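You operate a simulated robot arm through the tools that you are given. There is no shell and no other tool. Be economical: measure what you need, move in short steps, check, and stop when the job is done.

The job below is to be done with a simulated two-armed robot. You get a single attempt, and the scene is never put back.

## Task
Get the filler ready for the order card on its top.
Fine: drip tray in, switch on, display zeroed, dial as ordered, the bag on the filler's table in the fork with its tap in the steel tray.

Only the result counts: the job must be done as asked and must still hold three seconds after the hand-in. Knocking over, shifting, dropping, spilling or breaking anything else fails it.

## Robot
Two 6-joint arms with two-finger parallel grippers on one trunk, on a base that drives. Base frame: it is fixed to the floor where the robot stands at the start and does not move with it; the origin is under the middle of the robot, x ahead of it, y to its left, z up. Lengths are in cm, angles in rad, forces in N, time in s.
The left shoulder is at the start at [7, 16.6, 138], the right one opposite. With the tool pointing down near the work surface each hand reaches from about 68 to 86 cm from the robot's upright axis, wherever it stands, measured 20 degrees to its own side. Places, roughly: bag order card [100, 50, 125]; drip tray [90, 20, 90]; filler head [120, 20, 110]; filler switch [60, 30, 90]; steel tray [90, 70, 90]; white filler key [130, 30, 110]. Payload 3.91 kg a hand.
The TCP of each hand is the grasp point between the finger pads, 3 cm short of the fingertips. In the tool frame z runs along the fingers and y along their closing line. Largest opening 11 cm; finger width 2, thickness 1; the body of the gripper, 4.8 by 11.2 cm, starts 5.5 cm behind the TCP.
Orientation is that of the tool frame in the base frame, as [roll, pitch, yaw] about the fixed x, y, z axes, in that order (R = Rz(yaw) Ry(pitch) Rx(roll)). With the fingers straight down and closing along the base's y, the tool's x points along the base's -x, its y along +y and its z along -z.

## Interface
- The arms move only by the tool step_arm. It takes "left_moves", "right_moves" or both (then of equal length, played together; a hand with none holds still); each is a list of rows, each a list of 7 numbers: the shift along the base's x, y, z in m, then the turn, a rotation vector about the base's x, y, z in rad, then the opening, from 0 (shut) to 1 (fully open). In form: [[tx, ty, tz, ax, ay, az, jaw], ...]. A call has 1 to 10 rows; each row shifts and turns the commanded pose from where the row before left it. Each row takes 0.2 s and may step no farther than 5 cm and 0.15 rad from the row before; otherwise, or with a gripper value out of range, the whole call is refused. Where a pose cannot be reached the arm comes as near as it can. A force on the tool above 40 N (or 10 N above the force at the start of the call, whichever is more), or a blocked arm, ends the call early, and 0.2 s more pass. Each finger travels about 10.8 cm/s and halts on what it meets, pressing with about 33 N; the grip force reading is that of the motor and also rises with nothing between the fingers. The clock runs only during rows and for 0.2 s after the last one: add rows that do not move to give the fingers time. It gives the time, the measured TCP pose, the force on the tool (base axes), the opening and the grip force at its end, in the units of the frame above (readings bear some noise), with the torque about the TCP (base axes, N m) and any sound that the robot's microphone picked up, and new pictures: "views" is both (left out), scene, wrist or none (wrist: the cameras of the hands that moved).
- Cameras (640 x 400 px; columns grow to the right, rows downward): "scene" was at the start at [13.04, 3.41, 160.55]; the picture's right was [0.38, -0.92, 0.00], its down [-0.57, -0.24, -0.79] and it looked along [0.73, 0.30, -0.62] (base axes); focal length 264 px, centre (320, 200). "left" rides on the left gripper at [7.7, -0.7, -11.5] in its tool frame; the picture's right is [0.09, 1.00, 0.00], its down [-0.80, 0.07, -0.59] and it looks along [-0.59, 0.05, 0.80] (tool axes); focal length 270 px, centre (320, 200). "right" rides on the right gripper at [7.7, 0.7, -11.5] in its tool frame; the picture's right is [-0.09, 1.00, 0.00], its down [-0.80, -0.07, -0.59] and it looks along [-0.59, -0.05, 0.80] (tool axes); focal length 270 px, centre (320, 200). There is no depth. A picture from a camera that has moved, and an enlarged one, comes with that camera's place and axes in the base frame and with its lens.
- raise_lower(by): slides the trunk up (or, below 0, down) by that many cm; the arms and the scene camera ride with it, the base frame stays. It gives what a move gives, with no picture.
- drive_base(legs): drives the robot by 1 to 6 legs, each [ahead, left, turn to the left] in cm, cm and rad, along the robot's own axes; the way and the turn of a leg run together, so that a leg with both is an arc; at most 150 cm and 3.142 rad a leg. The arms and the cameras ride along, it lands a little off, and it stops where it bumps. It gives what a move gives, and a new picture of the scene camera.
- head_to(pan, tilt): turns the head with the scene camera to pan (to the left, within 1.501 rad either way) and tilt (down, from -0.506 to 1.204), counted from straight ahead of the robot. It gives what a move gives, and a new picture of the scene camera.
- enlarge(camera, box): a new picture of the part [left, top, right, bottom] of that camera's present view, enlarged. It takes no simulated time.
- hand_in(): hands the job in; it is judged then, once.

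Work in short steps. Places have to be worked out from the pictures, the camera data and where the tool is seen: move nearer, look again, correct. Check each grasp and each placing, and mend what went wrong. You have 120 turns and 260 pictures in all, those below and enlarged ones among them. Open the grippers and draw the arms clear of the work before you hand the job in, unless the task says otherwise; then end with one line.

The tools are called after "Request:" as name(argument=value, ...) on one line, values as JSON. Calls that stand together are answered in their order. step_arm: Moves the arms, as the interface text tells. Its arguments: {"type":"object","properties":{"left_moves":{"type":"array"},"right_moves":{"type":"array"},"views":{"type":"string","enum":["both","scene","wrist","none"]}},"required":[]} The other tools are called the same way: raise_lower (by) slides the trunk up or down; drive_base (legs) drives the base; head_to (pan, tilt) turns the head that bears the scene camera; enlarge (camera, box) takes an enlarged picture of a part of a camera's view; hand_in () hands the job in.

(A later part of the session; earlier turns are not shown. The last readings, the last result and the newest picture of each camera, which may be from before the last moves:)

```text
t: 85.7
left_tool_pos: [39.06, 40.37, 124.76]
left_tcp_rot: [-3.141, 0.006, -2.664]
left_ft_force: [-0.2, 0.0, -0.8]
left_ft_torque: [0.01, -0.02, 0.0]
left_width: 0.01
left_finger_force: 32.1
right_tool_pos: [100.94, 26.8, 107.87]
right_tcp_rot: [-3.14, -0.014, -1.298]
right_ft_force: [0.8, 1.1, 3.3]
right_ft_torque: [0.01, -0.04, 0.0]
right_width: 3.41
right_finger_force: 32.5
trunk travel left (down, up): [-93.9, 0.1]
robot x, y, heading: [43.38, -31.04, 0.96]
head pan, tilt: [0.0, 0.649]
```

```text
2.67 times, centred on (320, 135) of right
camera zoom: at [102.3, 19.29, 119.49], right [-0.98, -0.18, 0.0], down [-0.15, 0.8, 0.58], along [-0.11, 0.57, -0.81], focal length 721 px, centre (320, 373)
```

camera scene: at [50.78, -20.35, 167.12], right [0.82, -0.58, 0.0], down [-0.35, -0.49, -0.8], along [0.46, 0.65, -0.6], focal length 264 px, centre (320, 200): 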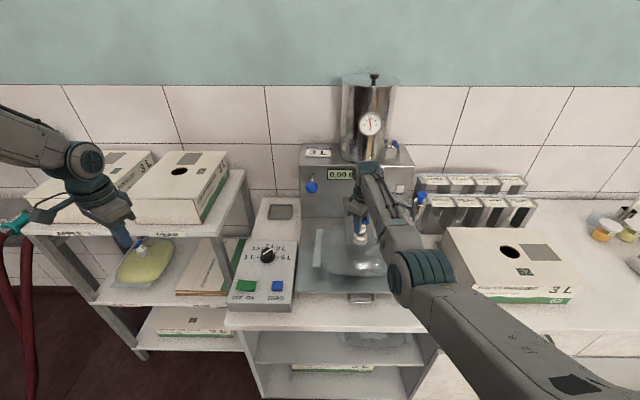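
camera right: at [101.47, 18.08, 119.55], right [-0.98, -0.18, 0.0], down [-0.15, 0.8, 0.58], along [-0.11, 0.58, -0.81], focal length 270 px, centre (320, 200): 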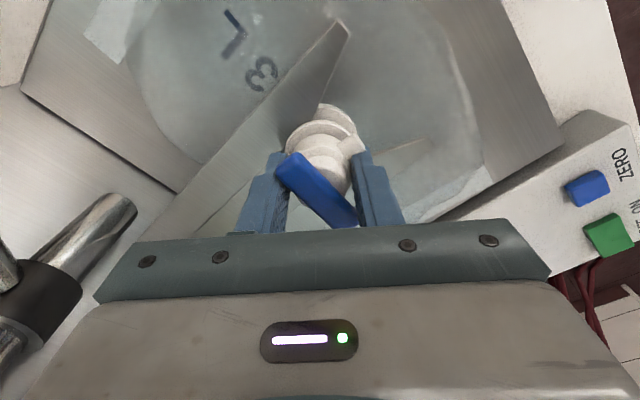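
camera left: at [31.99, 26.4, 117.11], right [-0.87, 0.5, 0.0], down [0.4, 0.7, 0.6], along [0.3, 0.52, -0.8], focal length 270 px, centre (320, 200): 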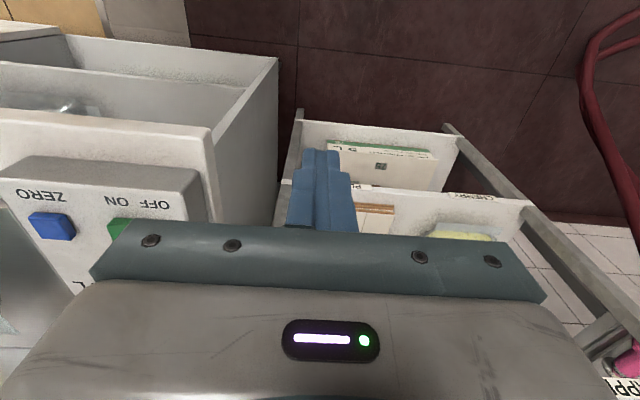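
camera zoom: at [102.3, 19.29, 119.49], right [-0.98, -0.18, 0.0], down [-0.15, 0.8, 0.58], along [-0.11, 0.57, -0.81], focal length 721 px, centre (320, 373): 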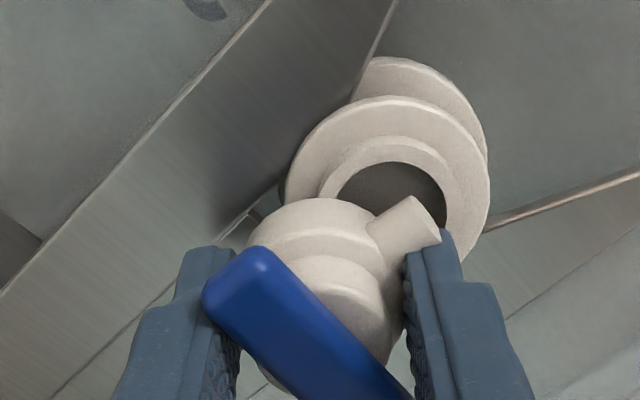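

The tap has come off in the hand and the open spout stays in the fork. I lift the tap straight up and clear.

Request:
step_arm(right_moves=[[0, 0, 0.01, 0, 0, 0, 0], [0, 0, 0.02, 0, 0, 0, 0], [0, 0, 0.03, 0, 0, 0, 0], [0, 0, 0.03, 0, 0, 0, 0], [0, 0, 0.02, 0, 0, 0, 0]], views="both")

Request:
enlarge(camera="scene", box=[310, 180, 406, 240])

```text
t: 86.9
left_tool_pos: [39.2, 40.46, 124.61]
left_tcp_rot: [-3.14, 0.005, -2.666]
left_ft_force: [-0.2, -0.4, 0.4]
left_ft_torque: [0.02, 0.01, -0.01]
left_width: 0.02
left_finger_force: 33.1
right_tool_pos: [100.8, 26.68, 118.75]
right_tcp_rot: [3.139, -0.017, -1.298]
right_ft_force: [0.5, 0.8, 0.3]
right_ft_torque: [0.01, -0.04, -0.01]
right_width: 3.42
right_finger_force: 32.5
trunk travel left (down, up): [-93.9, 0.1]
robot x, y, heading: [43.34, -31.1, 0.959]
head pan, tilt: [0.0, 0.649]
camera scene: at [51.15, -19.83, 167.08], right [0.82, -0.58, 0.0], down [-0.35, -0.49, -0.8], along [0.46, 0.65, -0.6], focal length 264 px, centre (320, 200)
camera right: at [102.2, 19.17, 130.32], right [-0.98, -0.18, 0.0], down [-0.15, 0.8, 0.58], along [-0.11, 0.57, -0.81], focal length 270 px, centre (320, 200)
```

scene: 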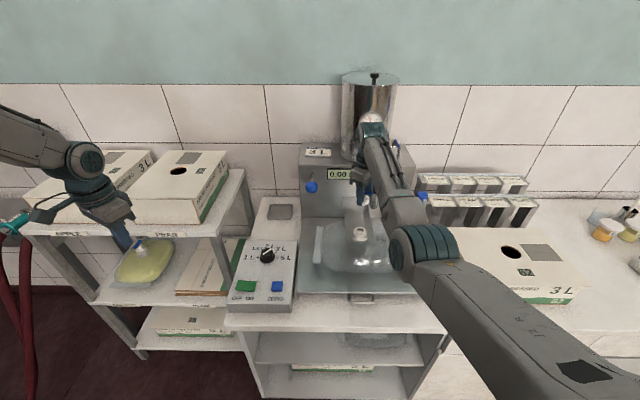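
right: 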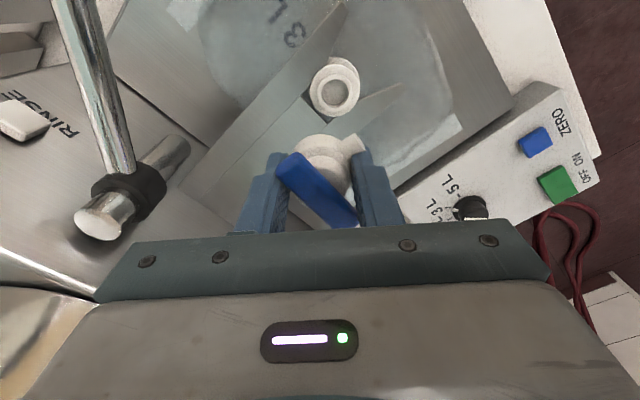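

```text
6.67 times, centred on (358, 210) of scene
camera zoom: at [51.15, -19.83, 167.08], right [0.82, -0.58, 0.0], down [-0.35, -0.49, -0.8], along [0.46, 0.65, -0.6], focal length 1764 px, centre (67, 133)
```

zoom: 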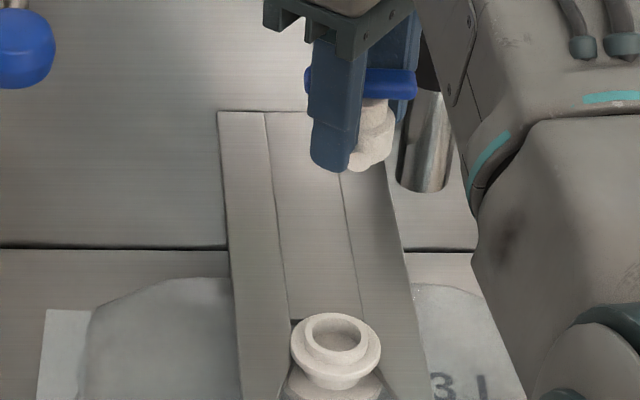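

Spout is open and in the slot, about 1.5 cm short of its end; I'll nudge it later. First the tap: I back off, slide left, and approach the steel tray side.

Request:
drive_base(legs=[[-12, 0, 0], [0, 33, 0], [11, 0, 0]])

Request:
enlarge(camera="scene", box=[230, 140, 470, 290])

Request:
enlarge(camera="right", box=[0, 0, 640, 400])

```text
t: 90.7
left_tool_pos: [9.85, 58.02, 125.05]
left_tcp_rot: [3.141, 0.011, -2.659]
left_ft_force: [0.2, -0.7, 0.0]
left_ft_torque: [0.08, -0.02, 0.0]
left_width: 0.01
left_finger_force: 33.6
right_tool_pos: [71.56, 44.65, 119.29]
right_tcp_rot: [-3.139, -0.011, -1.295]
right_ft_force: [-0.1, 0.5, 0.9]
right_ft_torque: [0.03, -0.06, -0.04]
right_width: 3.41
right_finger_force: 33.1
trunk travel left (down, up): [-93.9, 0.1]
robot x, y, heading: [14.82, -12.52, 0.964]
head pan, tilt: [0.0, 0.649]
camera scene: at [21.96, -2.4, 167.19], right [0.82, -0.57, 0.0], down [-0.34, -0.49, -0.8], along [0.46, 0.66, -0.6], focal length 264 px, centre (320, 200)
```

scene: 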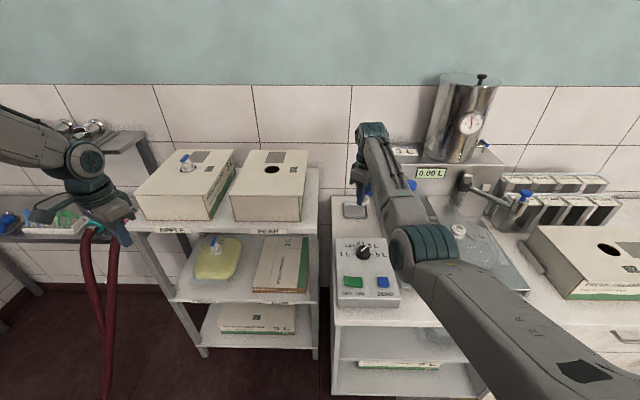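

```text
2.67 times, centred on (350, 215) of scene
camera zoom: at [21.96, -2.4, 167.19], right [0.82, -0.57, 0.0], down [-0.34, -0.49, -0.8], along [0.46, 0.66, -0.6], focal length 705 px, centre (240, 160)
```

zoom: 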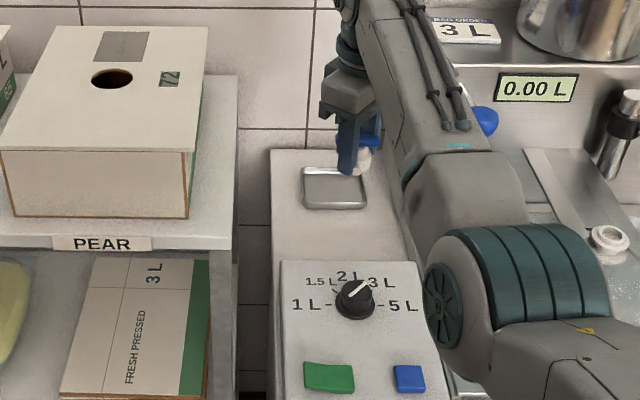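

```text
1.00 times, centred on (320, 200) of right (not enlarged: the box is as wide or as high as the picture)
camera zoom: at [72.92, 37.12, 130.83], right [-0.98, -0.19, 0.0], down [-0.16, 0.79, 0.59], along [-0.11, 0.58, -0.81], focal length 270 px, centre (320, 200)
```

zoom: 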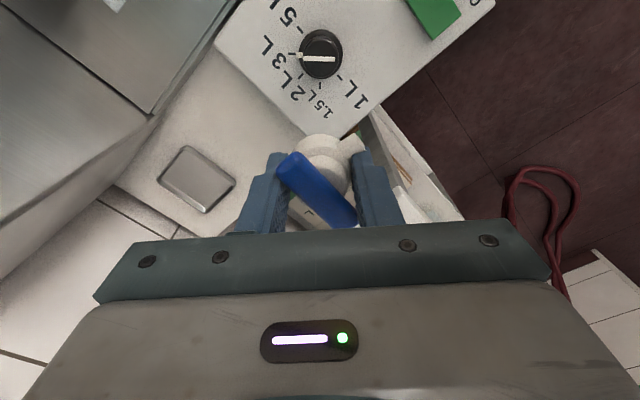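

The wrist and scene views agree on the steel tray centre ≈[89.3, 65.5] (f≈105, r≈35.5), and the dial clearly reads 3 L. I look straight down to judge how much room the base has before the cabinet.

Request:
head_to(pan=0.0, tilt=1.2)

```text
t: 91.7
left_tool_pos: [10.41, 58.91, 124.49]
left_tcp_rot: [-3.14, 0.003, -2.659]
left_ft_force: [0.4, 0.9, 0.3]
left_ft_torque: [-0.05, -0.03, 0.04]
left_width: 0.0
left_finger_force: 33.4
right_tool_pos: [71.97, 45.59, 118.58]
right_tcp_rot: [3.138, -0.018, -1.291]
right_ft_force: [0.1, 0.5, -0.6]
right_ft_torque: [0.0, 0.02, 0.01]
right_width: 3.42
right_finger_force: 33.1
trunk travel left (down, up): [-93.9, 0.1]
robot x, y, heading: [14.49, -12.5, 0.962]
head pan, tilt: [0.0, 1.201]
camera scene: at [20.93, -3.59, 163.02], right [0.82, -0.57, 0.0], down [-0.53, -0.77, -0.36], along [0.21, 0.3, -0.93], focal length 264 px, centre (320, 200)
```

scene: 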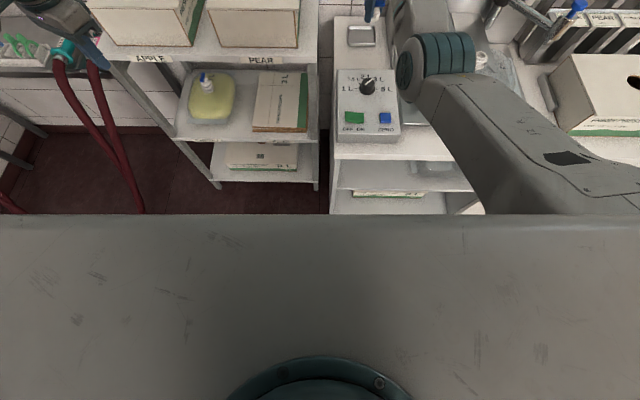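

The view shows only my own shoulder beam. Before moving nearer, I swing the left hand outward and back so that it keeps clear of the shelf boxes.

Request:
step_arm(left_moves=[[-0.0394, -0.009, 0, 0, 0, 0.05, 0], [-0.0394, -0.009, 0, 0, 0, 0.05, 0], [-0.0394, -0.009, 0, 0, 0, 0.05, 0], [-0.0394, -0.009, 0, 0, 0, 0.05, 0], [-0.0394, -0.009, 0, 0, 0, 0.05, 0], [-0.0394, -0.009, 0, 0, 0, 0.05, 0], [-0.0394, -0.009, 0, 0, 0, 0.05, 0]], views="none")

Request:
head_to(pan=0.1, tilt=0.75)

```text
t: 93.3
left_tool_pos: [-4.24, 52.51, 127.53]
left_tcp_rot: [-3.141, 0.008, -2.308]
left_ft_force: [-0.1, -0.1, 0.2]
left_ft_torque: [0.02, -0.01, 0.04]
left_width: 0.0
left_finger_force: 32.8
left hand out of reach, approached as far as the arm can: row 5, 6, 7
right_tool_pos: [71.75, 45.34, 118.92]
right_tcp_rot: [-3.14, -0.014, -1.292]
right_ft_force: [-0.4, -0.3, -0.2]
right_ft_torque: [0.01, -0.02, 0.03]
right_width: 3.43
right_finger_force: 33.1
trunk travel left (down, up): [-93.9, 0.1]
robot x, y, heading: [14.36, -13.04, 0.966]
head pan, tilt: [0.0, 1.201]
```

```text
t: 94.2
left_tool_pos: [-4.15, 52.54, 127.4]
left_tcp_rot: [-3.139, 0.005, -2.308]
left_ft_force: [-0.2, 0.0, 0.5]
left_ft_torque: [0.0, 0.01, -0.01]
left_width: 0.0
left_finger_force: 33.0
right_tool_pos: [71.81, 45.37, 118.79]
right_tcp_rot: [3.139, -0.014, -1.292]
right_ft_force: [0.3, 0.6, 0.4]
right_ft_torque: [0.02, -0.02, 0.04]
right_width: 3.43
right_finger_force: 32.9
trunk travel left (down, up): [-93.9, 0.1]
robot x, y, heading: [14.74, -12.43, 0.965]
head pan, tilt: [0.099, 0.75]
camera scene: at [21.5, -1.29, 166.21], right [0.87, -0.49, 0.0], down [-0.33, -0.6, -0.73], along [0.36, 0.64, -0.68], focal length 264 px, centre (320, 200)
```

scene: 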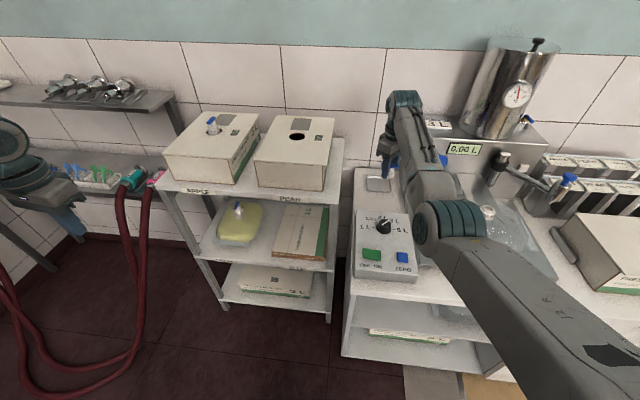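

The left hand is now well back (f≈41). I drive 13 cm ahead, watching that it moves freely.

Request:
drive_base(legs=[[7, 0, 0], [6, 0, 0]])

Request:
enlarge(camera="right", box=[0, 0, 640, 400])

```text
t: 95.8
left_tool_pos: [2.33, 61.82, 128.12]
left_tcp_rot: [-3.141, 0.018, -2.311]
left_ft_force: [-0.5, -1.3, 0.7]
left_ft_torque: [0.09, -0.05, 0.0]
left_width: 0.0
left_finger_force: 32.8
right_tool_pos: [78.44, 54.79, 119.81]
right_tcp_rot: [-3.133, -0.007, -1.292]
right_ft_force: [-0.3, -1.1, 0.5]
right_ft_torque: [0.06, -0.04, 0.03]
right_width: 3.41
right_finger_force: 32.8
trunk travel left (down, up): [-93.9, 0.1]
robot x, y, heading: [21.92, -2.48, 0.961]
head pan, tilt: [0.099, 0.75]
camera scene: at [27.78, 7.53, 166.4], right [0.87, -0.49, 0.0], down [-0.33, -0.59, -0.74], along [0.36, 0.65, -0.67], focal length 264 px, centre (320, 200)
```

scene: 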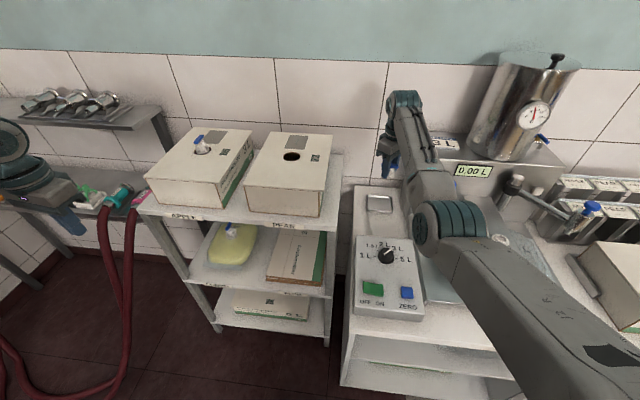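

```text
1.00 times, centred on (320, 200) of right (not enlarged: the box is as wide or as high as the picture)
camera zoom: at [79.76, 47.13, 131.34], right [-0.98, -0.19, -0.01], down [-0.16, 0.79, 0.59], along [-0.11, 0.58, -0.81], focal length 270 px, centre (320, 200)
```

zoom: 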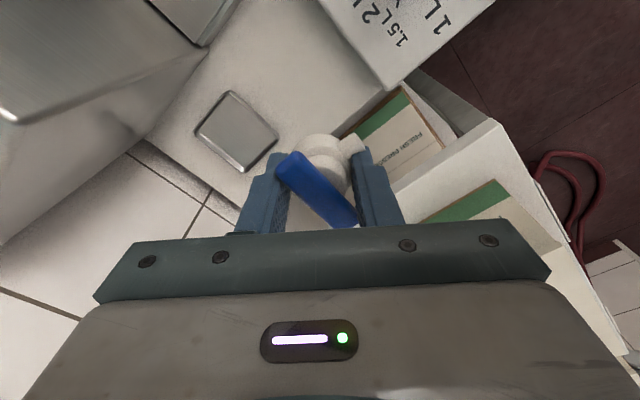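

No bump so far. I go another 7 cm in two legs.

Request:
drive_base(legs=[[4, 0, 0], [3, 0, 0]])

Request:
step_arm(right_moves=[[0, 0, 0, 0, 0, 0, 0]], views="wrist")

```text
t: 97.1
left_tool_pos: [6.95, 68.49, 127.58]
left_tcp_rot: [-3.14, 0.011, -2.308]
left_ft_force: [-0.7, -0.1, 0.3]
left_ft_torque: [0.08, -0.01, -0.01]
left_width: 0.01
left_finger_force: 33.4
right_tool_pos: [83.11, 61.35, 119.19]
right_tcp_rot: [-3.14, -0.012, -1.291]
right_ft_force: [-0.2, -1.0, 0.5]
right_ft_torque: [0.02, 0.01, -0.01]
right_width: 3.39
right_finger_force: 33.0
trunk travel left (down, up): [-93.9, 0.1]
robot x, y, heading: [26.17, 3.65, 0.962]
head pan, tilt: [0.099, 0.75]
camera scene: at [32.59, 14.51, 166.27], right [0.87, -0.49, 0.0], down [-0.33, -0.59, -0.73], along [0.36, 0.64, -0.68], focal length 264 px, centre (320, 200)
```

scene: 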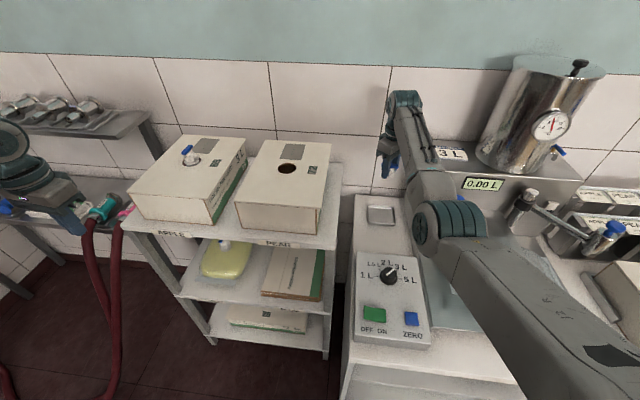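

```text
t: 97.5
left_tool_pos: [7.52, 69.35, 127.13]
left_tcp_rot: [-3.14, 0.0, -2.308]
left_ft_force: [1.2, 0.8, 0.0]
left_ft_torque: [-0.06, 0.0, -0.03]
left_width: 0.0
left_finger_force: 33.6
right_tool_pos: [83.59, 62.21, 118.38]
right_tcp_rot: [3.137, -0.017, -1.292]
right_ft_force: [0.7, 0.2, 0.1]
right_ft_torque: [-0.02, 0.02, 0.02]
right_width: 3.43
right_finger_force: 33.1
trunk travel left (down, up): [-93.9, 0.1]
robot x, y, heading: [25.93, 3.56, 0.961]
head pan, tilt: [0.099, 0.75]
camera right: at [84.95, 54.67, 130.0], right [-0.98, -0.19, 0.0], down [-0.15, 0.8, 0.58], along [-0.11, 0.57, -0.81], focal length 270 px, centre (320, 200)
```

right: 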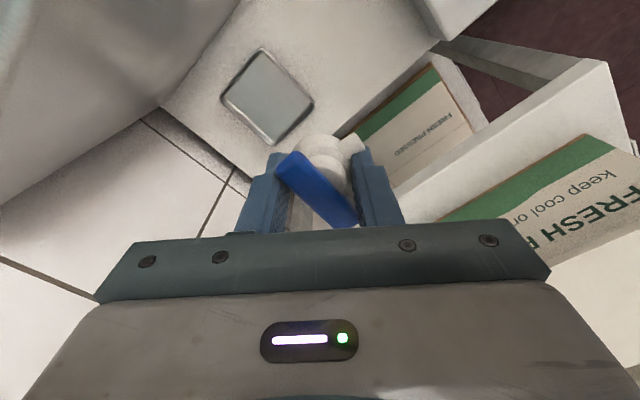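

Now at ahead≈81 with the tray 6.7 cm further. I tilt the tool forward 0.45 rad while extending, to gain reach.

Request:
step_arm(right_moves=[[0.0209, 0.0122, -0.01, 0.1227, -0.0864, 0, 0], [0.0209, 0.0122, -0.02, 0.1227, -0.0864, 0, 0], [0.0209, 0.0122, -0.03, 0.1227, -0.0864, 0, 0], [0, 0, -0.03, 0, 0, 0, 0]], views="both")

```text
t: 98.5
left_tool_pos: [7.16, 68.83, 127.41]
left_tcp_rot: [-3.139, 0.004, -2.308]
left_ft_force: [0.0, 0.9, 0.7]
left_ft_torque: [0.01, 0.0, 0.01]
left_width: 0.0
left_finger_force: 32.2
right_tool_pos: [89.44, 65.3, 110.08]
right_tcp_rot: [-2.782, 0.265, -1.246]
right_ft_force: [0.4, -0.2, 0.1]
right_ft_torque: [0.01, 0.01, -0.01]
right_width: 3.43
right_finger_force: 32.7
trunk travel left (down, up): [-93.9, 0.1]
robot x, y, heading: [25.85, 3.26, 0.963]
head pan, tilt: [0.099, 0.75]
camera scene: at [32.84, 14.91, 166.23], right [0.87, -0.49, 0.0], down [-0.33, -0.6, -0.73], along [0.36, 0.64, -0.68], focal length 264 px, centre (320, 200)
camera right: at [88.3, 54.19, 118.18], right [-0.94, -0.13, -0.32], down [-0.33, 0.54, 0.77], along [0.07, 0.83, -0.55], focal length 270 px, centre (320, 200)
```

scene: 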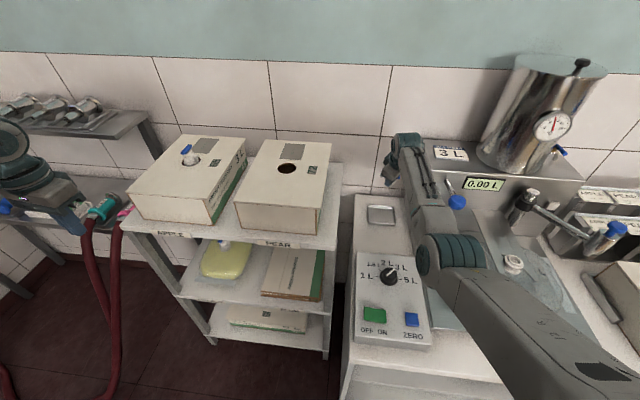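
right: 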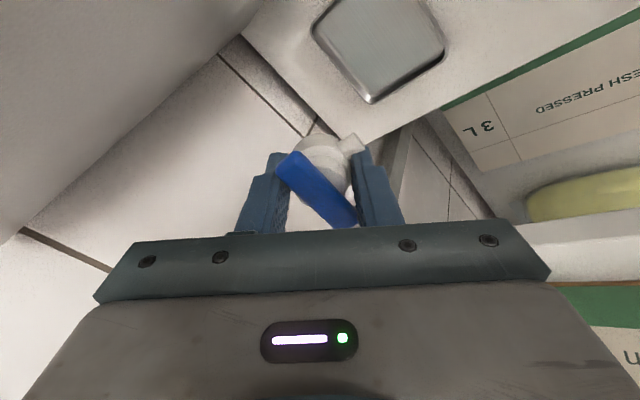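

Reach holds. The tray centre is about [89.7, 66.3], right under the tap. I descend.

Request:
step_arm(right_moves=[[0, 0.002, -0.04, 0, 0, 0, 0], [0, 0.002, -0.04, 0, 0, 0, 0], [0, 0, -0.03, 0, 0, 0, 0], [0, 0, -0.02, 0, 0, 0, 0]], views="both")

Request:
enlarge(camera="scene", box=[330, 160, 450, 235])

```text
t: 99.5
left_tool_pos: [7.19, 68.81, 127.46]
left_tcp_rot: [-3.139, 0.005, -2.309]
left_ft_force: [-0.1, -0.4, 0.5]
left_ft_torque: [0.0, 0.0, -0.02]
left_width: 0.01
left_finger_force: 33.0
right_tool_pos: [88.78, 64.24, 97.43]
right_tcp_rot: [-2.784, 0.265, -1.245]
right_ft_force: [0.0, 0.6, 0.1]
right_ft_torque: [-0.03, 0.04, 0.02]
right_width: 3.43
right_finger_force: 32.6
right hand out of reach, approached as far as the arm can: row 3, 4
trunk travel left (down, up): [-93.9, 0.1]
robot x, y, heading: [25.7, 3.65, 0.963]
head pan, tilt: [0.099, 0.75]
camera scene: at [32.93, 14.93, 166.22], right [0.87, -0.49, 0.0], down [-0.33, -0.6, -0.73], along [0.36, 0.64, -0.68], focal length 264 px, centre (320, 200)
camera right: at [87.5, 53.18, 105.55], right [-0.94, -0.13, -0.31], down [-0.33, 0.54, 0.77], along [0.07, 0.83, -0.55], focal length 270 px, centre (320, 200)
```

scene: 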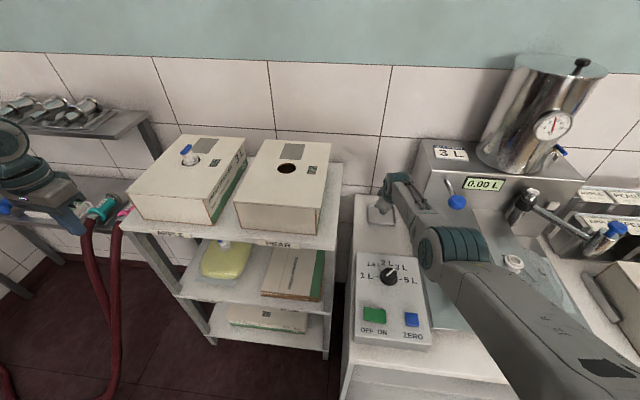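
right: 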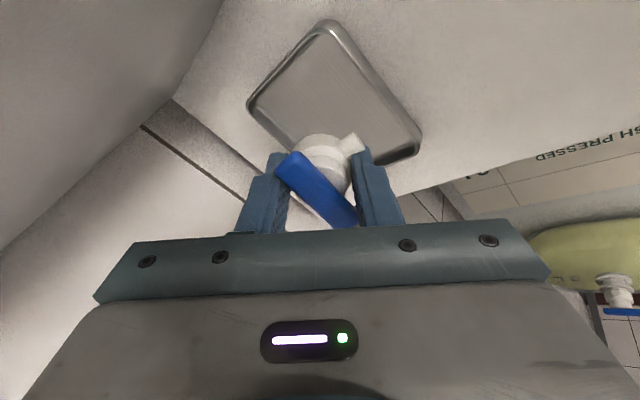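

```text
5.33 times, centred on (390, 198) of scene
camera zoom: at [32.93, 14.93, 166.22], right [0.87, -0.49, 0.0], down [-0.33, -0.6, -0.73], along [0.36, 0.64, -0.68], focal length 1411 px, centre (-53, 213)
```

zoom: 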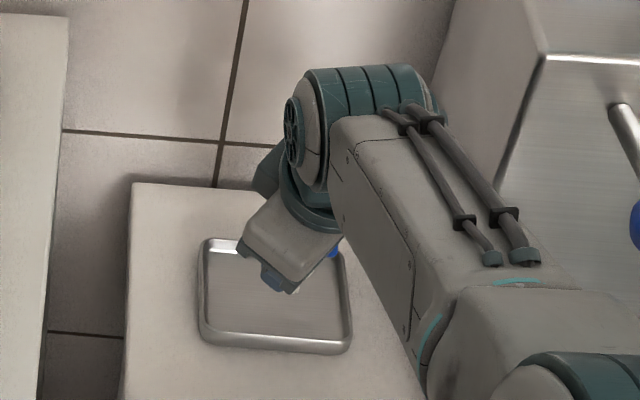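

At the outer limit with the tap about 3.5 cm above the tray floor. For a gentle release, I drive 3 cm nearer, then lower further while compensating back.

Request:
drive_base(legs=[[3, 0, 0]])

Request:
step_arm(right_moves=[[-0.0085, -0.012, 0, 0, 0, 0, 0], [0, 0, -0.01, 0, 0, 0, 0], [0, 0, -0.01, 0, 0, 0, 0], [0, 0, -0.005, 0, 0, 0, 0], [0, 0, -0.005, 0, 0, 0, 0]], views="wrist")

Request:
enlarge(camera="scene", box=[330, 160, 450, 235])

```text
t: 100.3
left_tool_pos: [8.44, 70.68, 127.75]
left_tcp_rot: [-3.139, 0.011, -2.309]
left_ft_force: [-0.5, -0.5, 0.0]
left_ft_torque: [0.03, -0.02, 0.03]
left_width: 0.01
left_finger_force: 32.8
right_tool_pos: [89.87, 66.27, 97.97]
right_tcp_rot: [-2.779, 0.266, -1.245]
right_ft_force: [0.4, 0.1, -0.6]
right_ft_torque: [0.05, -0.01, 0.01]
right_width: 3.45
right_finger_force: 32.9
trunk travel left (down, up): [-93.9, 0.1]
robot x, y, heading: [27.8, 5.91, 0.962]
head pan, tilt: [0.099, 0.75]
camera scene: at [34.03, 16.59, 166.32], right [0.87, -0.49, 0.0], down [-0.33, -0.59, -0.74], along [0.36, 0.64, -0.68], focal length 264 px, centre (320, 200)
```

scene: 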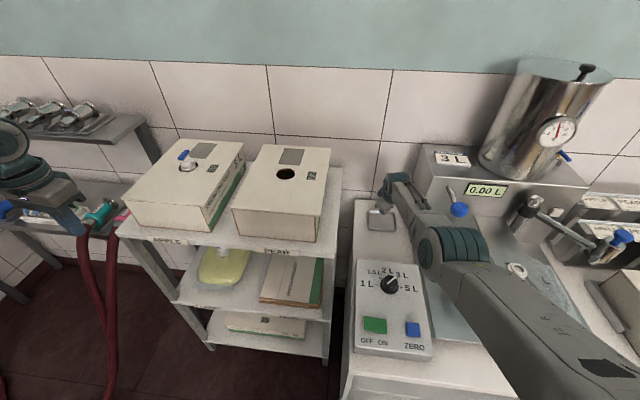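

```text
t: 101.5
left_tool_pos: [8.83, 71.22, 127.44]
left_tcp_rot: [-3.141, 0.006, -2.309]
left_ft_force: [-0.5, 0.0, 0.3]
left_ft_torque: [-0.01, 0.0, 0.03]
left_width: 0.0
left_finger_force: 33.0
right_tool_pos: [89.47, 65.77, 94.52]
right_tcp_rot: [-2.783, 0.262, -1.246]
right_ft_force: [0.3, 0.1, -0.8]
right_ft_torque: [0.02, 0.02, -0.01]
right_width: 3.41
right_finger_force: 33.3
trunk travel left (down, up): [-93.9, 0.1]
robot x, y, heading: [27.8, 6.02, 0.965]
head pan, tilt: [0.099, 0.75]
camera right: at [88.41, 54.54, 102.54], right [-0.94, -0.13, -0.31], down [-0.33, 0.54, 0.77], along [0.07, 0.83, -0.56], focal length 270 px, centre (320, 200)
```

right: 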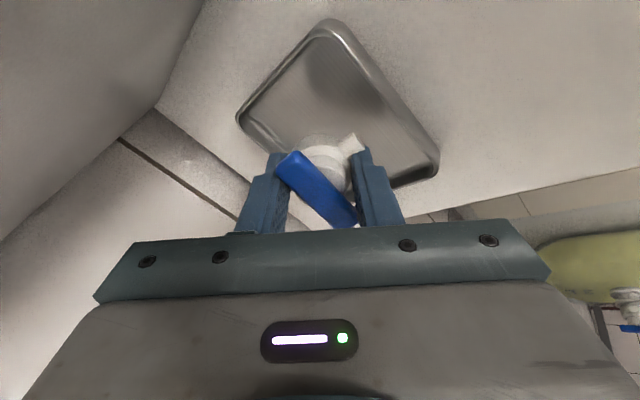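

```text
5.33 times, centred on (390, 198) of scene
camera zoom: at [34.61, 17.43, 166.22], right [0.87, -0.49, 0.0], down [-0.33, -0.6, -0.73], along [0.35, 0.64, -0.68], focal length 1411 px, centre (-53, 213)
```

zoom: 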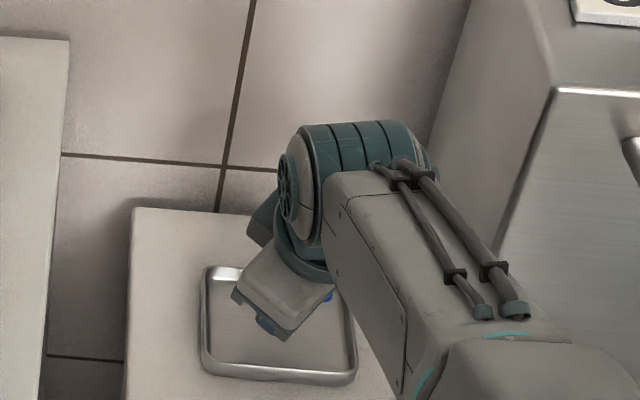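

The tap hangs just over the tray floor, near the tray centre. I lower 0.6 cm more and open the fingers.

Request:
step_arm(right_moves=[[-0.002, -0.003, -0.003, 0, 0, 0, 0], [0, 0, -0.003, 0, 0, 0, 0], [0, 0, 0, 0, 0, 0, 0.45], [0, 0, 0, 0, 0, 0, 0.7], [0, 0, 0, 0, 0, 0, 0.7]], views="wrist")

```text
t: 102.7
left_tool_pos: [8.89, 71.34, 127.59]
left_tcp_rot: [3.142, 0.003, -2.309]
left_ft_force: [0.6, 0.4, 0.2]
left_ft_torque: [-0.01, 0.0, -0.04]
left_width: 0.02
left_finger_force: 32.7
right_tool_pos: [89.48, 65.45, 93.87]
right_tcp_rot: [-2.784, 0.263, -1.247]
right_ft_force: [6.1, 3.0, 4.0]
right_ft_torque: [0.08, -0.06, -0.05]
right_width: 7.36
right_finger_force: 0.1
trunk travel left (down, up): [-93.9, 0.1]
robot x, y, heading: [27.83, 5.59, 0.969]
head pan, tilt: [0.099, 0.75]
camera right: at [88.28, 54.25, 101.97], right [-0.94, -0.13, -0.31], down [-0.33, 0.54, 0.77], along [0.07, 0.83, -0.55], focal length 270 px, centre (320, 200)
```

right: 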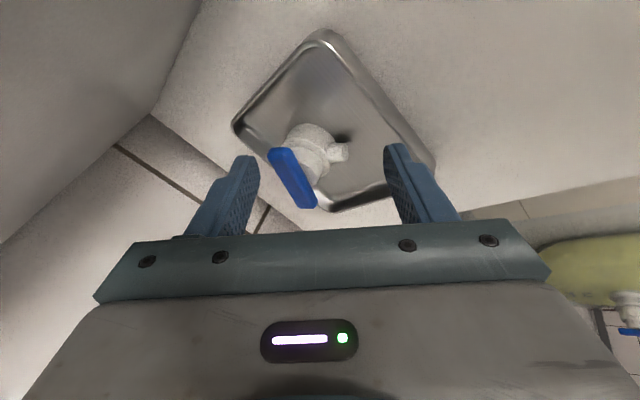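

The tap stands in the tray. A finger seems to touch the rim slightly, so I ease the opening and withdraw along the tool axis.

Request:
step_arm(right_moves=[[0, 0, 0.002, 0, 0, 0, 0.6], [-0.0037, -0.0053, 0.0135, 0, 0, 0, 0.6], [-0.0074, -0.0106, 0.027, 0, 0, 0, 0.6], [-0.0074, -0.0106, 0.03, 0, 0, 0, 0.6], [-0.0074, -0.0106, 0.04, 0, 0, 0, 0.6], [-0.0074, -0.0106, 0.04, 0, 0, 0, 0.6]], views="wrist")

```text
t: 104.1
left_tool_pos: [8.8, 71.33, 127.42]
left_tcp_rot: [-3.14, 0.005, -2.309]
left_ft_force: [-0.1, 0.6, -0.5]
left_ft_torque: [0.02, 0.02, 0.02]
left_width: 0.0
left_finger_force: 33.0
right_tool_pos: [86.01, 60.66, 109.23]
right_tcp_rot: [-2.784, 0.263, -1.245]
right_ft_force: [0.2, -0.5, 0.1]
right_ft_torque: [0.0, -0.01, 0.0]
right_width: 6.6
right_finger_force: 0.0
trunk travel left (down, up): [-93.9, 0.1]
robot x, y, heading: [27.49, 6.02, 0.964]
head pan, tilt: [0.099, 0.75]
camera right: at [84.79, 49.44, 117.32], right [-0.94, -0.13, -0.31], down [-0.33, 0.54, 0.77], along [0.07, 0.83, -0.56], focal length 270 px, centre (320, 200)
```

right: 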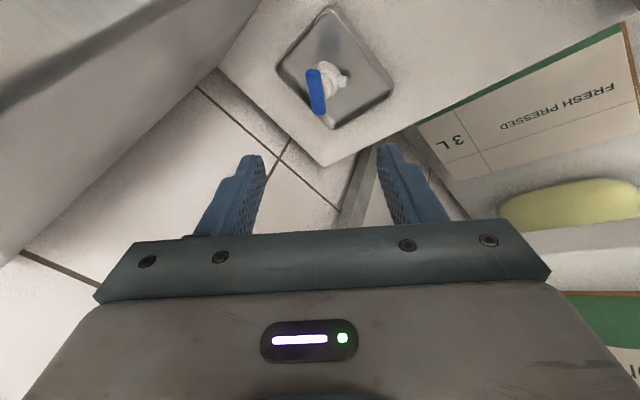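

The tap rests inside the steel tray. I level the tool, turn it back to the standard yaw, and close the fingers.

Request:
step_arm(right_moves=[[-0.0058, -0.0082, 0.02, -0.1227, 0.0864, 0, 0.6], [-0.0058, -0.0082, 0.02, -0.1227, 0.0864, 0, 0.6], [0, 0, 0.01, -0.1227, 0.0864, 0, 0.6], [0, 0, 0, 0, 0, -0.148, 0.3], [0, 0, 0, 0, 0, -0.148, 0], [0, 0, 0, 0, 0, -0.148, 0], [0, 0, 0, 0, 0, -0.148, 0], [0, 0, 0, 0, 0, -0.148, 0], [0, 0, 0, 0, 0, -0.148, 0]], views="none")

Request:
drive_base(legs=[[-31, 0, 0], [0, -33, 0], [0, 0, -0.008]])

Request:
head_to(pan=0.0, tilt=0.65)

Request:
enlarge(camera="scene", box=[220, 130, 460, 280])

```text
t: 106.1
left_tool_pos: [8.92, 71.3, 127.34]
left_tcp_rot: [-3.139, 0.005, -2.308]
left_ft_force: [0.3, -0.5, -0.5]
left_ft_torque: [-0.03, -0.02, 0.01]
left_width: 0.0
left_finger_force: 33.0
right_tool_pos: [84.63, 58.98, 114.15]
right_tcp_rot: [3.138, -0.014, -2.182]
right_ft_force: [-0.7, 0.1, -0.4]
right_ft_torque: [-0.01, 0.0, -0.02]
right_width: 0.02
right_finger_force: 33.3
trunk travel left (down, up): [-93.9, 0.1]
robot x, y, heading: [27.78, 6.04, 0.964]
head pan, tilt: [0.099, 0.75]
```

```text
t: 110.3
left_tool_pos: [19.16, 27.37, 127.48]
left_tcp_rot: [-3.141, 0.004, -2.304]
left_ft_force: [0.0, -0.1, 0.8]
left_ft_torque: [0.02, 0.0, 0.01]
left_width: 0.02
left_finger_force: 33.0
right_tool_pos: [94.81, 15.54, 113.99]
right_tcp_rot: [3.137, -0.014, -2.176]
right_ft_force: [-0.2, -1.1, -0.4]
right_ft_torque: [0.0, 0.06, -0.01]
right_width: 0.0
right_finger_force: 33.2
trunk travel left (down, up): [-93.9, 0.1]
robot x, y, heading: [38.05, -37.18, 0.968]
head pan, tilt: [0.099, 0.75]
camera scene: at [45.15, -26.36, 166.22], right [0.88, -0.48, 0.0], down [-0.33, -0.6, -0.73], along [0.35, 0.64, -0.68], focal length 264 px, centre (320, 200)
```

scene: 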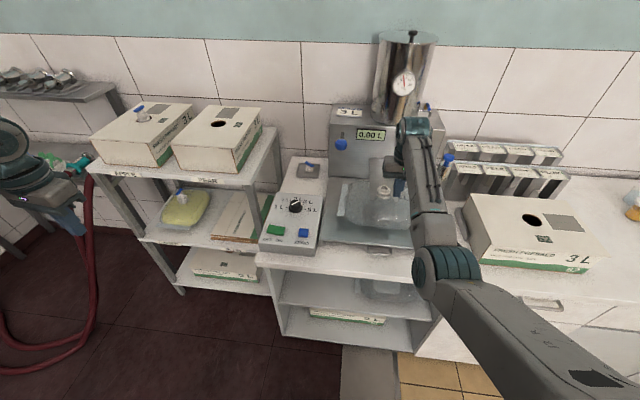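

```text
t: 111.0
left_tool_pos: [19.09, 27.53, 127.52]
left_tcp_rot: [-3.14, 0.006, -2.305]
left_ft_force: [0.5, -0.3, 0.9]
left_ft_torque: [0.03, -0.02, 0.02]
left_width: 0.0
left_finger_force: 32.6
right_tool_pos: [94.94, 15.45, 114.09]
right_tcp_rot: [3.138, -0.014, -2.176]
right_ft_force: [0.0, -0.3, -0.2]
right_ft_torque: [-0.02, 0.0, 0.02]
right_width: 0.0
right_finger_force: 33.0
trunk travel left (down, up): [-93.9, 0.1]
robot x, y, heading: [38.36, -37.81, 0.965]
head pan, tilt: [0.0, 0.649]
camera scene: at [45.96, -26.39, 167.08], right [0.82, -0.57, 0.0], down [-0.34, -0.5, -0.8], along [0.45, 0.66, -0.6], focal length 264 px, centre (320, 200)
```

scene: 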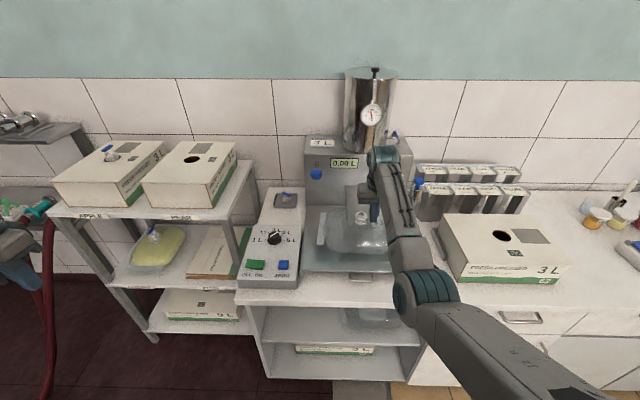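

```text
2.67 times, centred on (340, 205) of scene
camera zoom: at [45.96, -26.39, 167.08], right [0.82, -0.57, 0.0], down [-0.34, -0.5, -0.8], along [0.45, 0.66, -0.6], focal length 705 px, centre (267, 187)
```

zoom: 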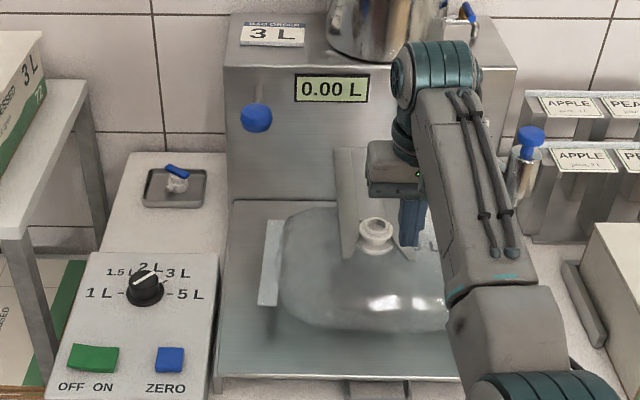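

Everything visible is in order: tap in tray, 0.00 L, dial at 3 L. Now I nudge the spout deeper: drive 5 cm ahead and view it from the wrist camera.

Request:
drive_base(legs=[[5, 0, 0]])

Request:
step_arm(right_moves=[[-0.0144, 0.0101, 0, 0, 0, 0, 0], [0, 0, 0, 0, 0, 0, 0]], views="wrist")

Request:
enlarge(camera="scene", box=[310, 180, 406, 240])

```text
t: 111.9
left_tool_pos: [21.14, 30.62, 127.82]
left_tcp_rot: [3.141, 0.014, -2.303]
left_ft_force: [-0.5, -0.4, 0.2]
left_ft_torque: [0.08, -0.04, -0.03]
left_width: 0.01
left_finger_force: 33.3
right_tool_pos: [96.9, 18.74, 114.83]
right_tcp_rot: [3.14, -0.003, -2.175]
right_ft_force: [-0.1, -0.7, 0.1]
right_ft_torque: [0.08, -0.04, 0.02]
right_width: 0.0
right_finger_force: 33.2
trunk travel left (down, up): [-93.9, 0.1]
robot x, y, heading: [41.01, -33.51, 0.968]
head pan, tilt: [0.0, 0.649]
camera scene: at [47.77, -23.55, 167.22], right [0.82, -0.57, 0.0], down [-0.34, -0.49, -0.8], along [0.45, 0.66, -0.6], focal length 264 px, centre (320, 200)
```

scene: 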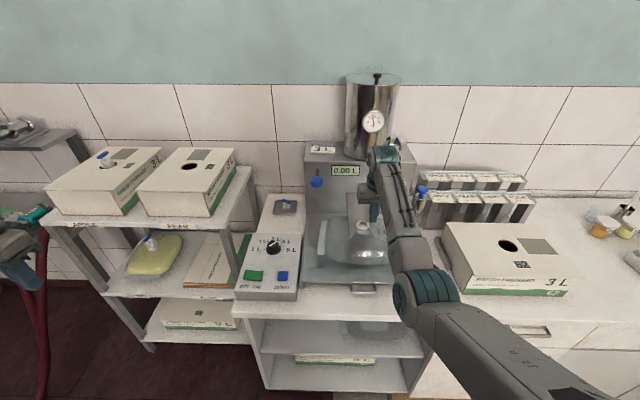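

```text
t: 112.5
left_tool_pos: [21.39, 31.1, 127.59]
left_tcp_rot: [-3.14, 0.007, -2.304]
left_ft_force: [-0.1, -0.6, -0.5]
left_ft_torque: [0.04, -0.02, 0.0]
left_width: 0.0
left_finger_force: 32.7
right_tool_pos: [95.84, 20.44, 114.23]
right_tcp_rot: [3.141, -0.011, -2.175]
right_ft_force: [-0.2, -0.8, 0.1]
right_ft_torque: [0.07, -0.04, -0.02]
right_width: 0.01
right_finger_force: 33.4
trunk travel left (down, up): [-93.9, 0.1]
robot x, y, heading: [40.75, -33.77, 0.969]
head pan, tilt: [0.0, 0.649]
camera right: at [91.08, 14.46, 125.78], right [-0.77, 0.64, 0.0], down [0.52, 0.62, 0.59], along [0.37, 0.45, -0.81], focal length 270 px, centre (320, 200)
```

right: 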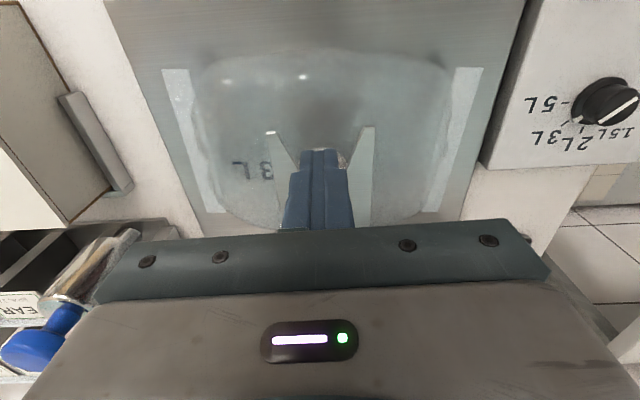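

```text
6.67 times, centred on (358, 210) of scene
camera zoom: at [48.33, -22.68, 167.12], right [0.82, -0.57, 0.0], down [-0.34, -0.5, -0.8], along [0.45, 0.66, -0.6], focal length 1764 px, centre (67, 133)
```

zoom: 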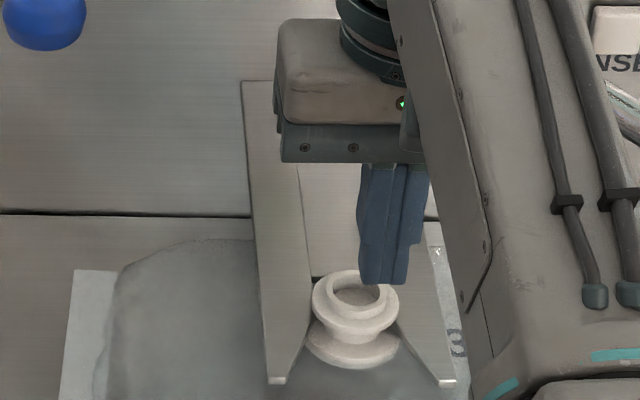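

The spout centre is about f≈77.3 with ~1.5 cm gap to the slot end. I lower the closed fingers in front of it (tips z≈104.2) and check.

Request:
step_arm(right_moves=[[0.0025, -0.0018, -0.03, 0, 0, 0, 0], [0, 0, -0.025, 0, 0, 0, 0], [0, 0, -0.014, 0, 0, 0, 0]], views="wrist")

Request:
enlarge(camera="scene", box=[310, 180, 406, 240])

```text
t: 113.3
left_tool_pos: [21.57, 31.61, 127.43]
left_tcp_rot: [-3.14, 0.005, -2.304]
left_ft_force: [-0.5, -0.1, 0.4]
left_ft_torque: [0.01, -0.02, -0.04]
left_width: 0.0
left_finger_force: 33.4
right_tool_pos: [96.27, 20.31, 107.37]
right_tcp_rot: [3.14, -0.013, -2.173]
right_ft_force: [0.1, -0.3, 0.7]
right_ft_torque: [0.01, 0.03, 0.01]
right_width: 0.0
right_finger_force: 33.3
trunk travel left (down, up): [-93.9, 0.1]
robot x, y, heading: [41.06, -33.88, 0.971]
head pan, tilt: [0.0, 0.649]
camera right: at [91.52, 14.42, 118.95], right [-0.77, 0.64, 0.0], down [0.52, 0.62, 0.58], along [0.37, 0.45, -0.81], focal length 270 px, centre (320, 200)
```

right: 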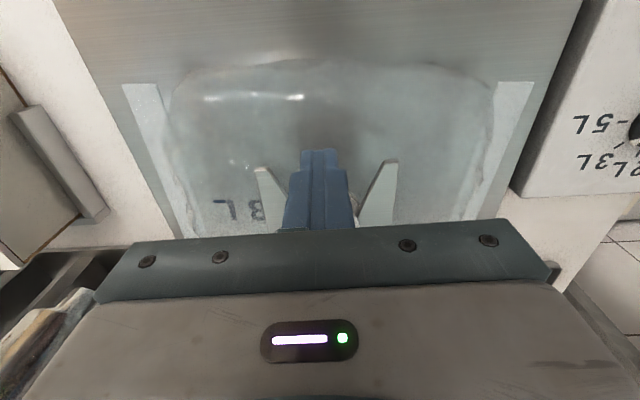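

```text
6.67 times, centred on (358, 210) of scene
camera zoom: at [48.52, -22.49, 167.1], right [0.82, -0.57, 0.0], down [-0.34, -0.5, -0.8], along [0.45, 0.66, -0.6], focal length 1764 px, centre (67, 133)
```

zoom: 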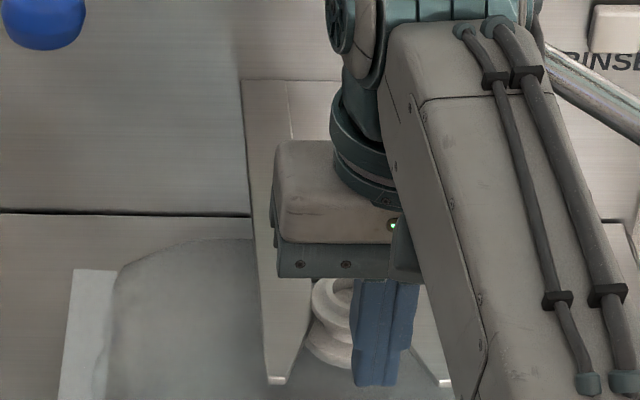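

The finger sits about 0.6 cm right of the slot centreline. I shift left, then push forward in small steps.

Request:
step_arm(right_moves=[[-0.0049, 0.0035, 0, 0, 0, 0, 0], [0.0058, 0.0082, 0, 0, 0, 0, 0], [0.0058, 0.0082, 0, 0, 0, 0, 0], [0.0029, 0.0041, 0, 0, 0, 0, 0]], views="wrist")

Request:
enlarge(camera="scene", box=[310, 180, 406, 240])

```text
t: 114.3
left_tool_pos: [21.71, 31.53, 127.47]
left_tcp_rot: [-3.139, 0.002, -2.306]
left_ft_force: [-1.0, 0.7, 0.0]
left_ft_torque: [0.0, 0.01, -0.01]
left_width: 0.01
left_finger_force: 32.9
right_tool_pos: [97.39, 22.95, 107.35]
right_tcp_rot: [3.141, -0.013, -2.174]
right_ft_force: [0.6, 0.9, -0.5]
right_ft_torque: [-0.02, -0.02, 0.02]
right_width: 0.0
right_finger_force: 33.4
trunk travel left (down, up): [-93.9, 0.1]
robot x, y, heading: [40.85, -33.87, 0.966]
head pan, tilt: [0.0, 0.649]
camera right: at [92.57, 17.03, 118.77], right [-0.77, 0.64, 0.0], down [0.52, 0.63, 0.58], along [0.37, 0.45, -0.81], focal length 270 px, centre (320, 200)
```

right: 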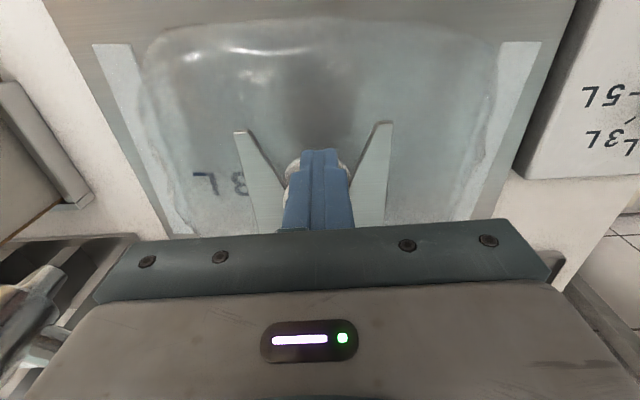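

```text
6.67 times, centred on (358, 210) of scene
camera zoom: at [48.63, -22.27, 167.07], right [0.82, -0.57, 0.0], down [-0.34, -0.5, -0.8], along [0.45, 0.66, -0.6], focal length 1764 px, centre (67, 133)
```

zoom: 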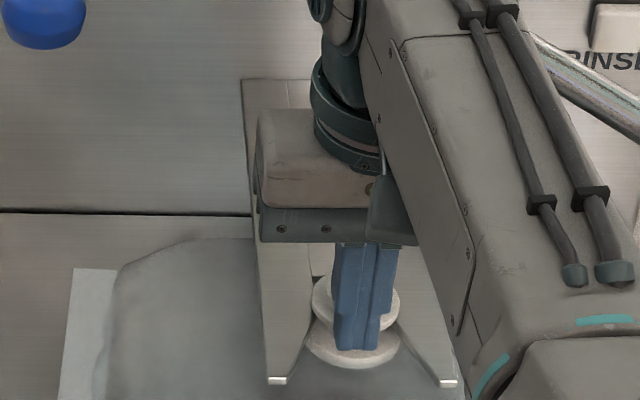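

Centred and about to touch. I push on in 0.4 cm steps until it resists.

Request:
step_arm(right_moves=[[0.0023, 0.0033, 0, 0, 0, 0, 0], [0.0023, 0.0033, 0, 0, 0, 0, 0], [0.0023, 0.0033, 0, 0, 0, 0, 0], [0.0023, 0.0033, 0, 0, 0, 0, 0]], views="none")

Request:
enlarge(camera="scene", box=[310, 180, 406, 240])

```text
t: 115.3
left_tool_pos: [21.49, 31.39, 127.55]
left_tcp_rot: [-3.14, 0.005, -2.305]
left_ft_force: [-0.1, -0.3, -0.1]
left_ft_torque: [0.0, 0.0, 0.0]
left_width: 0.0
left_finger_force: 33.1
right_tool_pos: [98.2, 24.17, 107.41]
right_tcp_rot: [3.14, -0.013, -2.175]
right_ft_force: [-0.7, -1.3, 4.9]
right_ft_torque: [-0.04, -0.01, 0.02]
right_width: 0.0
right_finger_force: 32.8
trunk travel left (down, up): [-93.9, 0.1]
robot x, y, heading: [40.79, -34.33, 0.97]
head pan, tilt: [0.0, 0.649]
```

```text
6.67 times, centred on (358, 210) of scene
camera zoom: at [48.55, -22.4, 167.09], right [0.82, -0.57, 0.0], down [-0.34, -0.5, -0.8], along [0.45, 0.66, -0.6], focal length 1764 px, centre (67, 133)
```

zoom: 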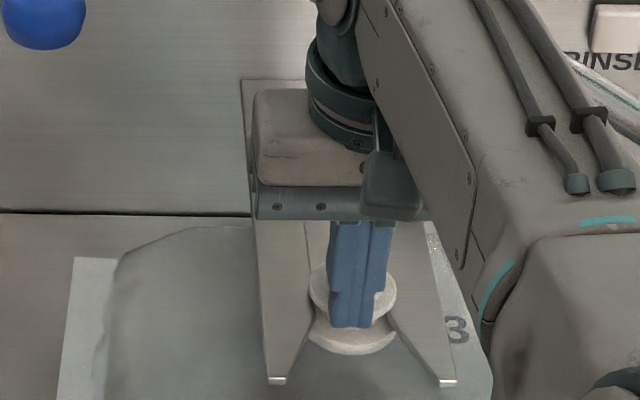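

The spout moves along with little force. I continue a bit more until a firm stop.

Request:
step_arm(right_moves=[[0.0023, 0.0033, 0, 0, 0, 0, 0], [0.0023, 0.0033, 0, 0, 0, 0, 0]], views="none")

Request:
enlarge(camera="scene", box=[310, 180, 406, 240])

```text
t: 115.9
left_tool_pos: [21.42, 31.37, 127.49]
left_tcp_rot: [-3.14, 0.006, -2.305]
left_ft_force: [-0.4, -0.2, 0.0]
left_ft_torque: [0.0, -0.03, 0.03]
left_width: 0.0
left_finger_force: 33.2
right_tool_pos: [98.48, 24.43, 107.31]
right_tcp_rot: [-3.141, -0.013, -2.174]
right_ft_force: [-3.9, -3.1, 6.3]
right_ft_torque: [-0.06, 0.07, 0.03]
right_width: 0.0
right_finger_force: 32.5
trunk travel left (down, up): [-93.9, 0.1]
robot x, y, heading: [40.81, -33.59, 0.969]
head pan, tilt: [0.0, 0.649]
```

```text
6.67 times, centred on (358, 210) of scene
camera zoom: at [48.32, -22.58, 167.11], right [0.82, -0.57, 0.0], down [-0.34, -0.5, -0.8], along [0.45, 0.66, -0.6], focal length 1764 px, centre (67, 133)
```

zoom: 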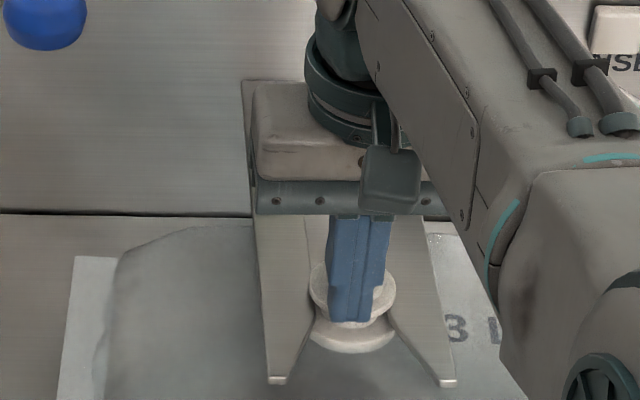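

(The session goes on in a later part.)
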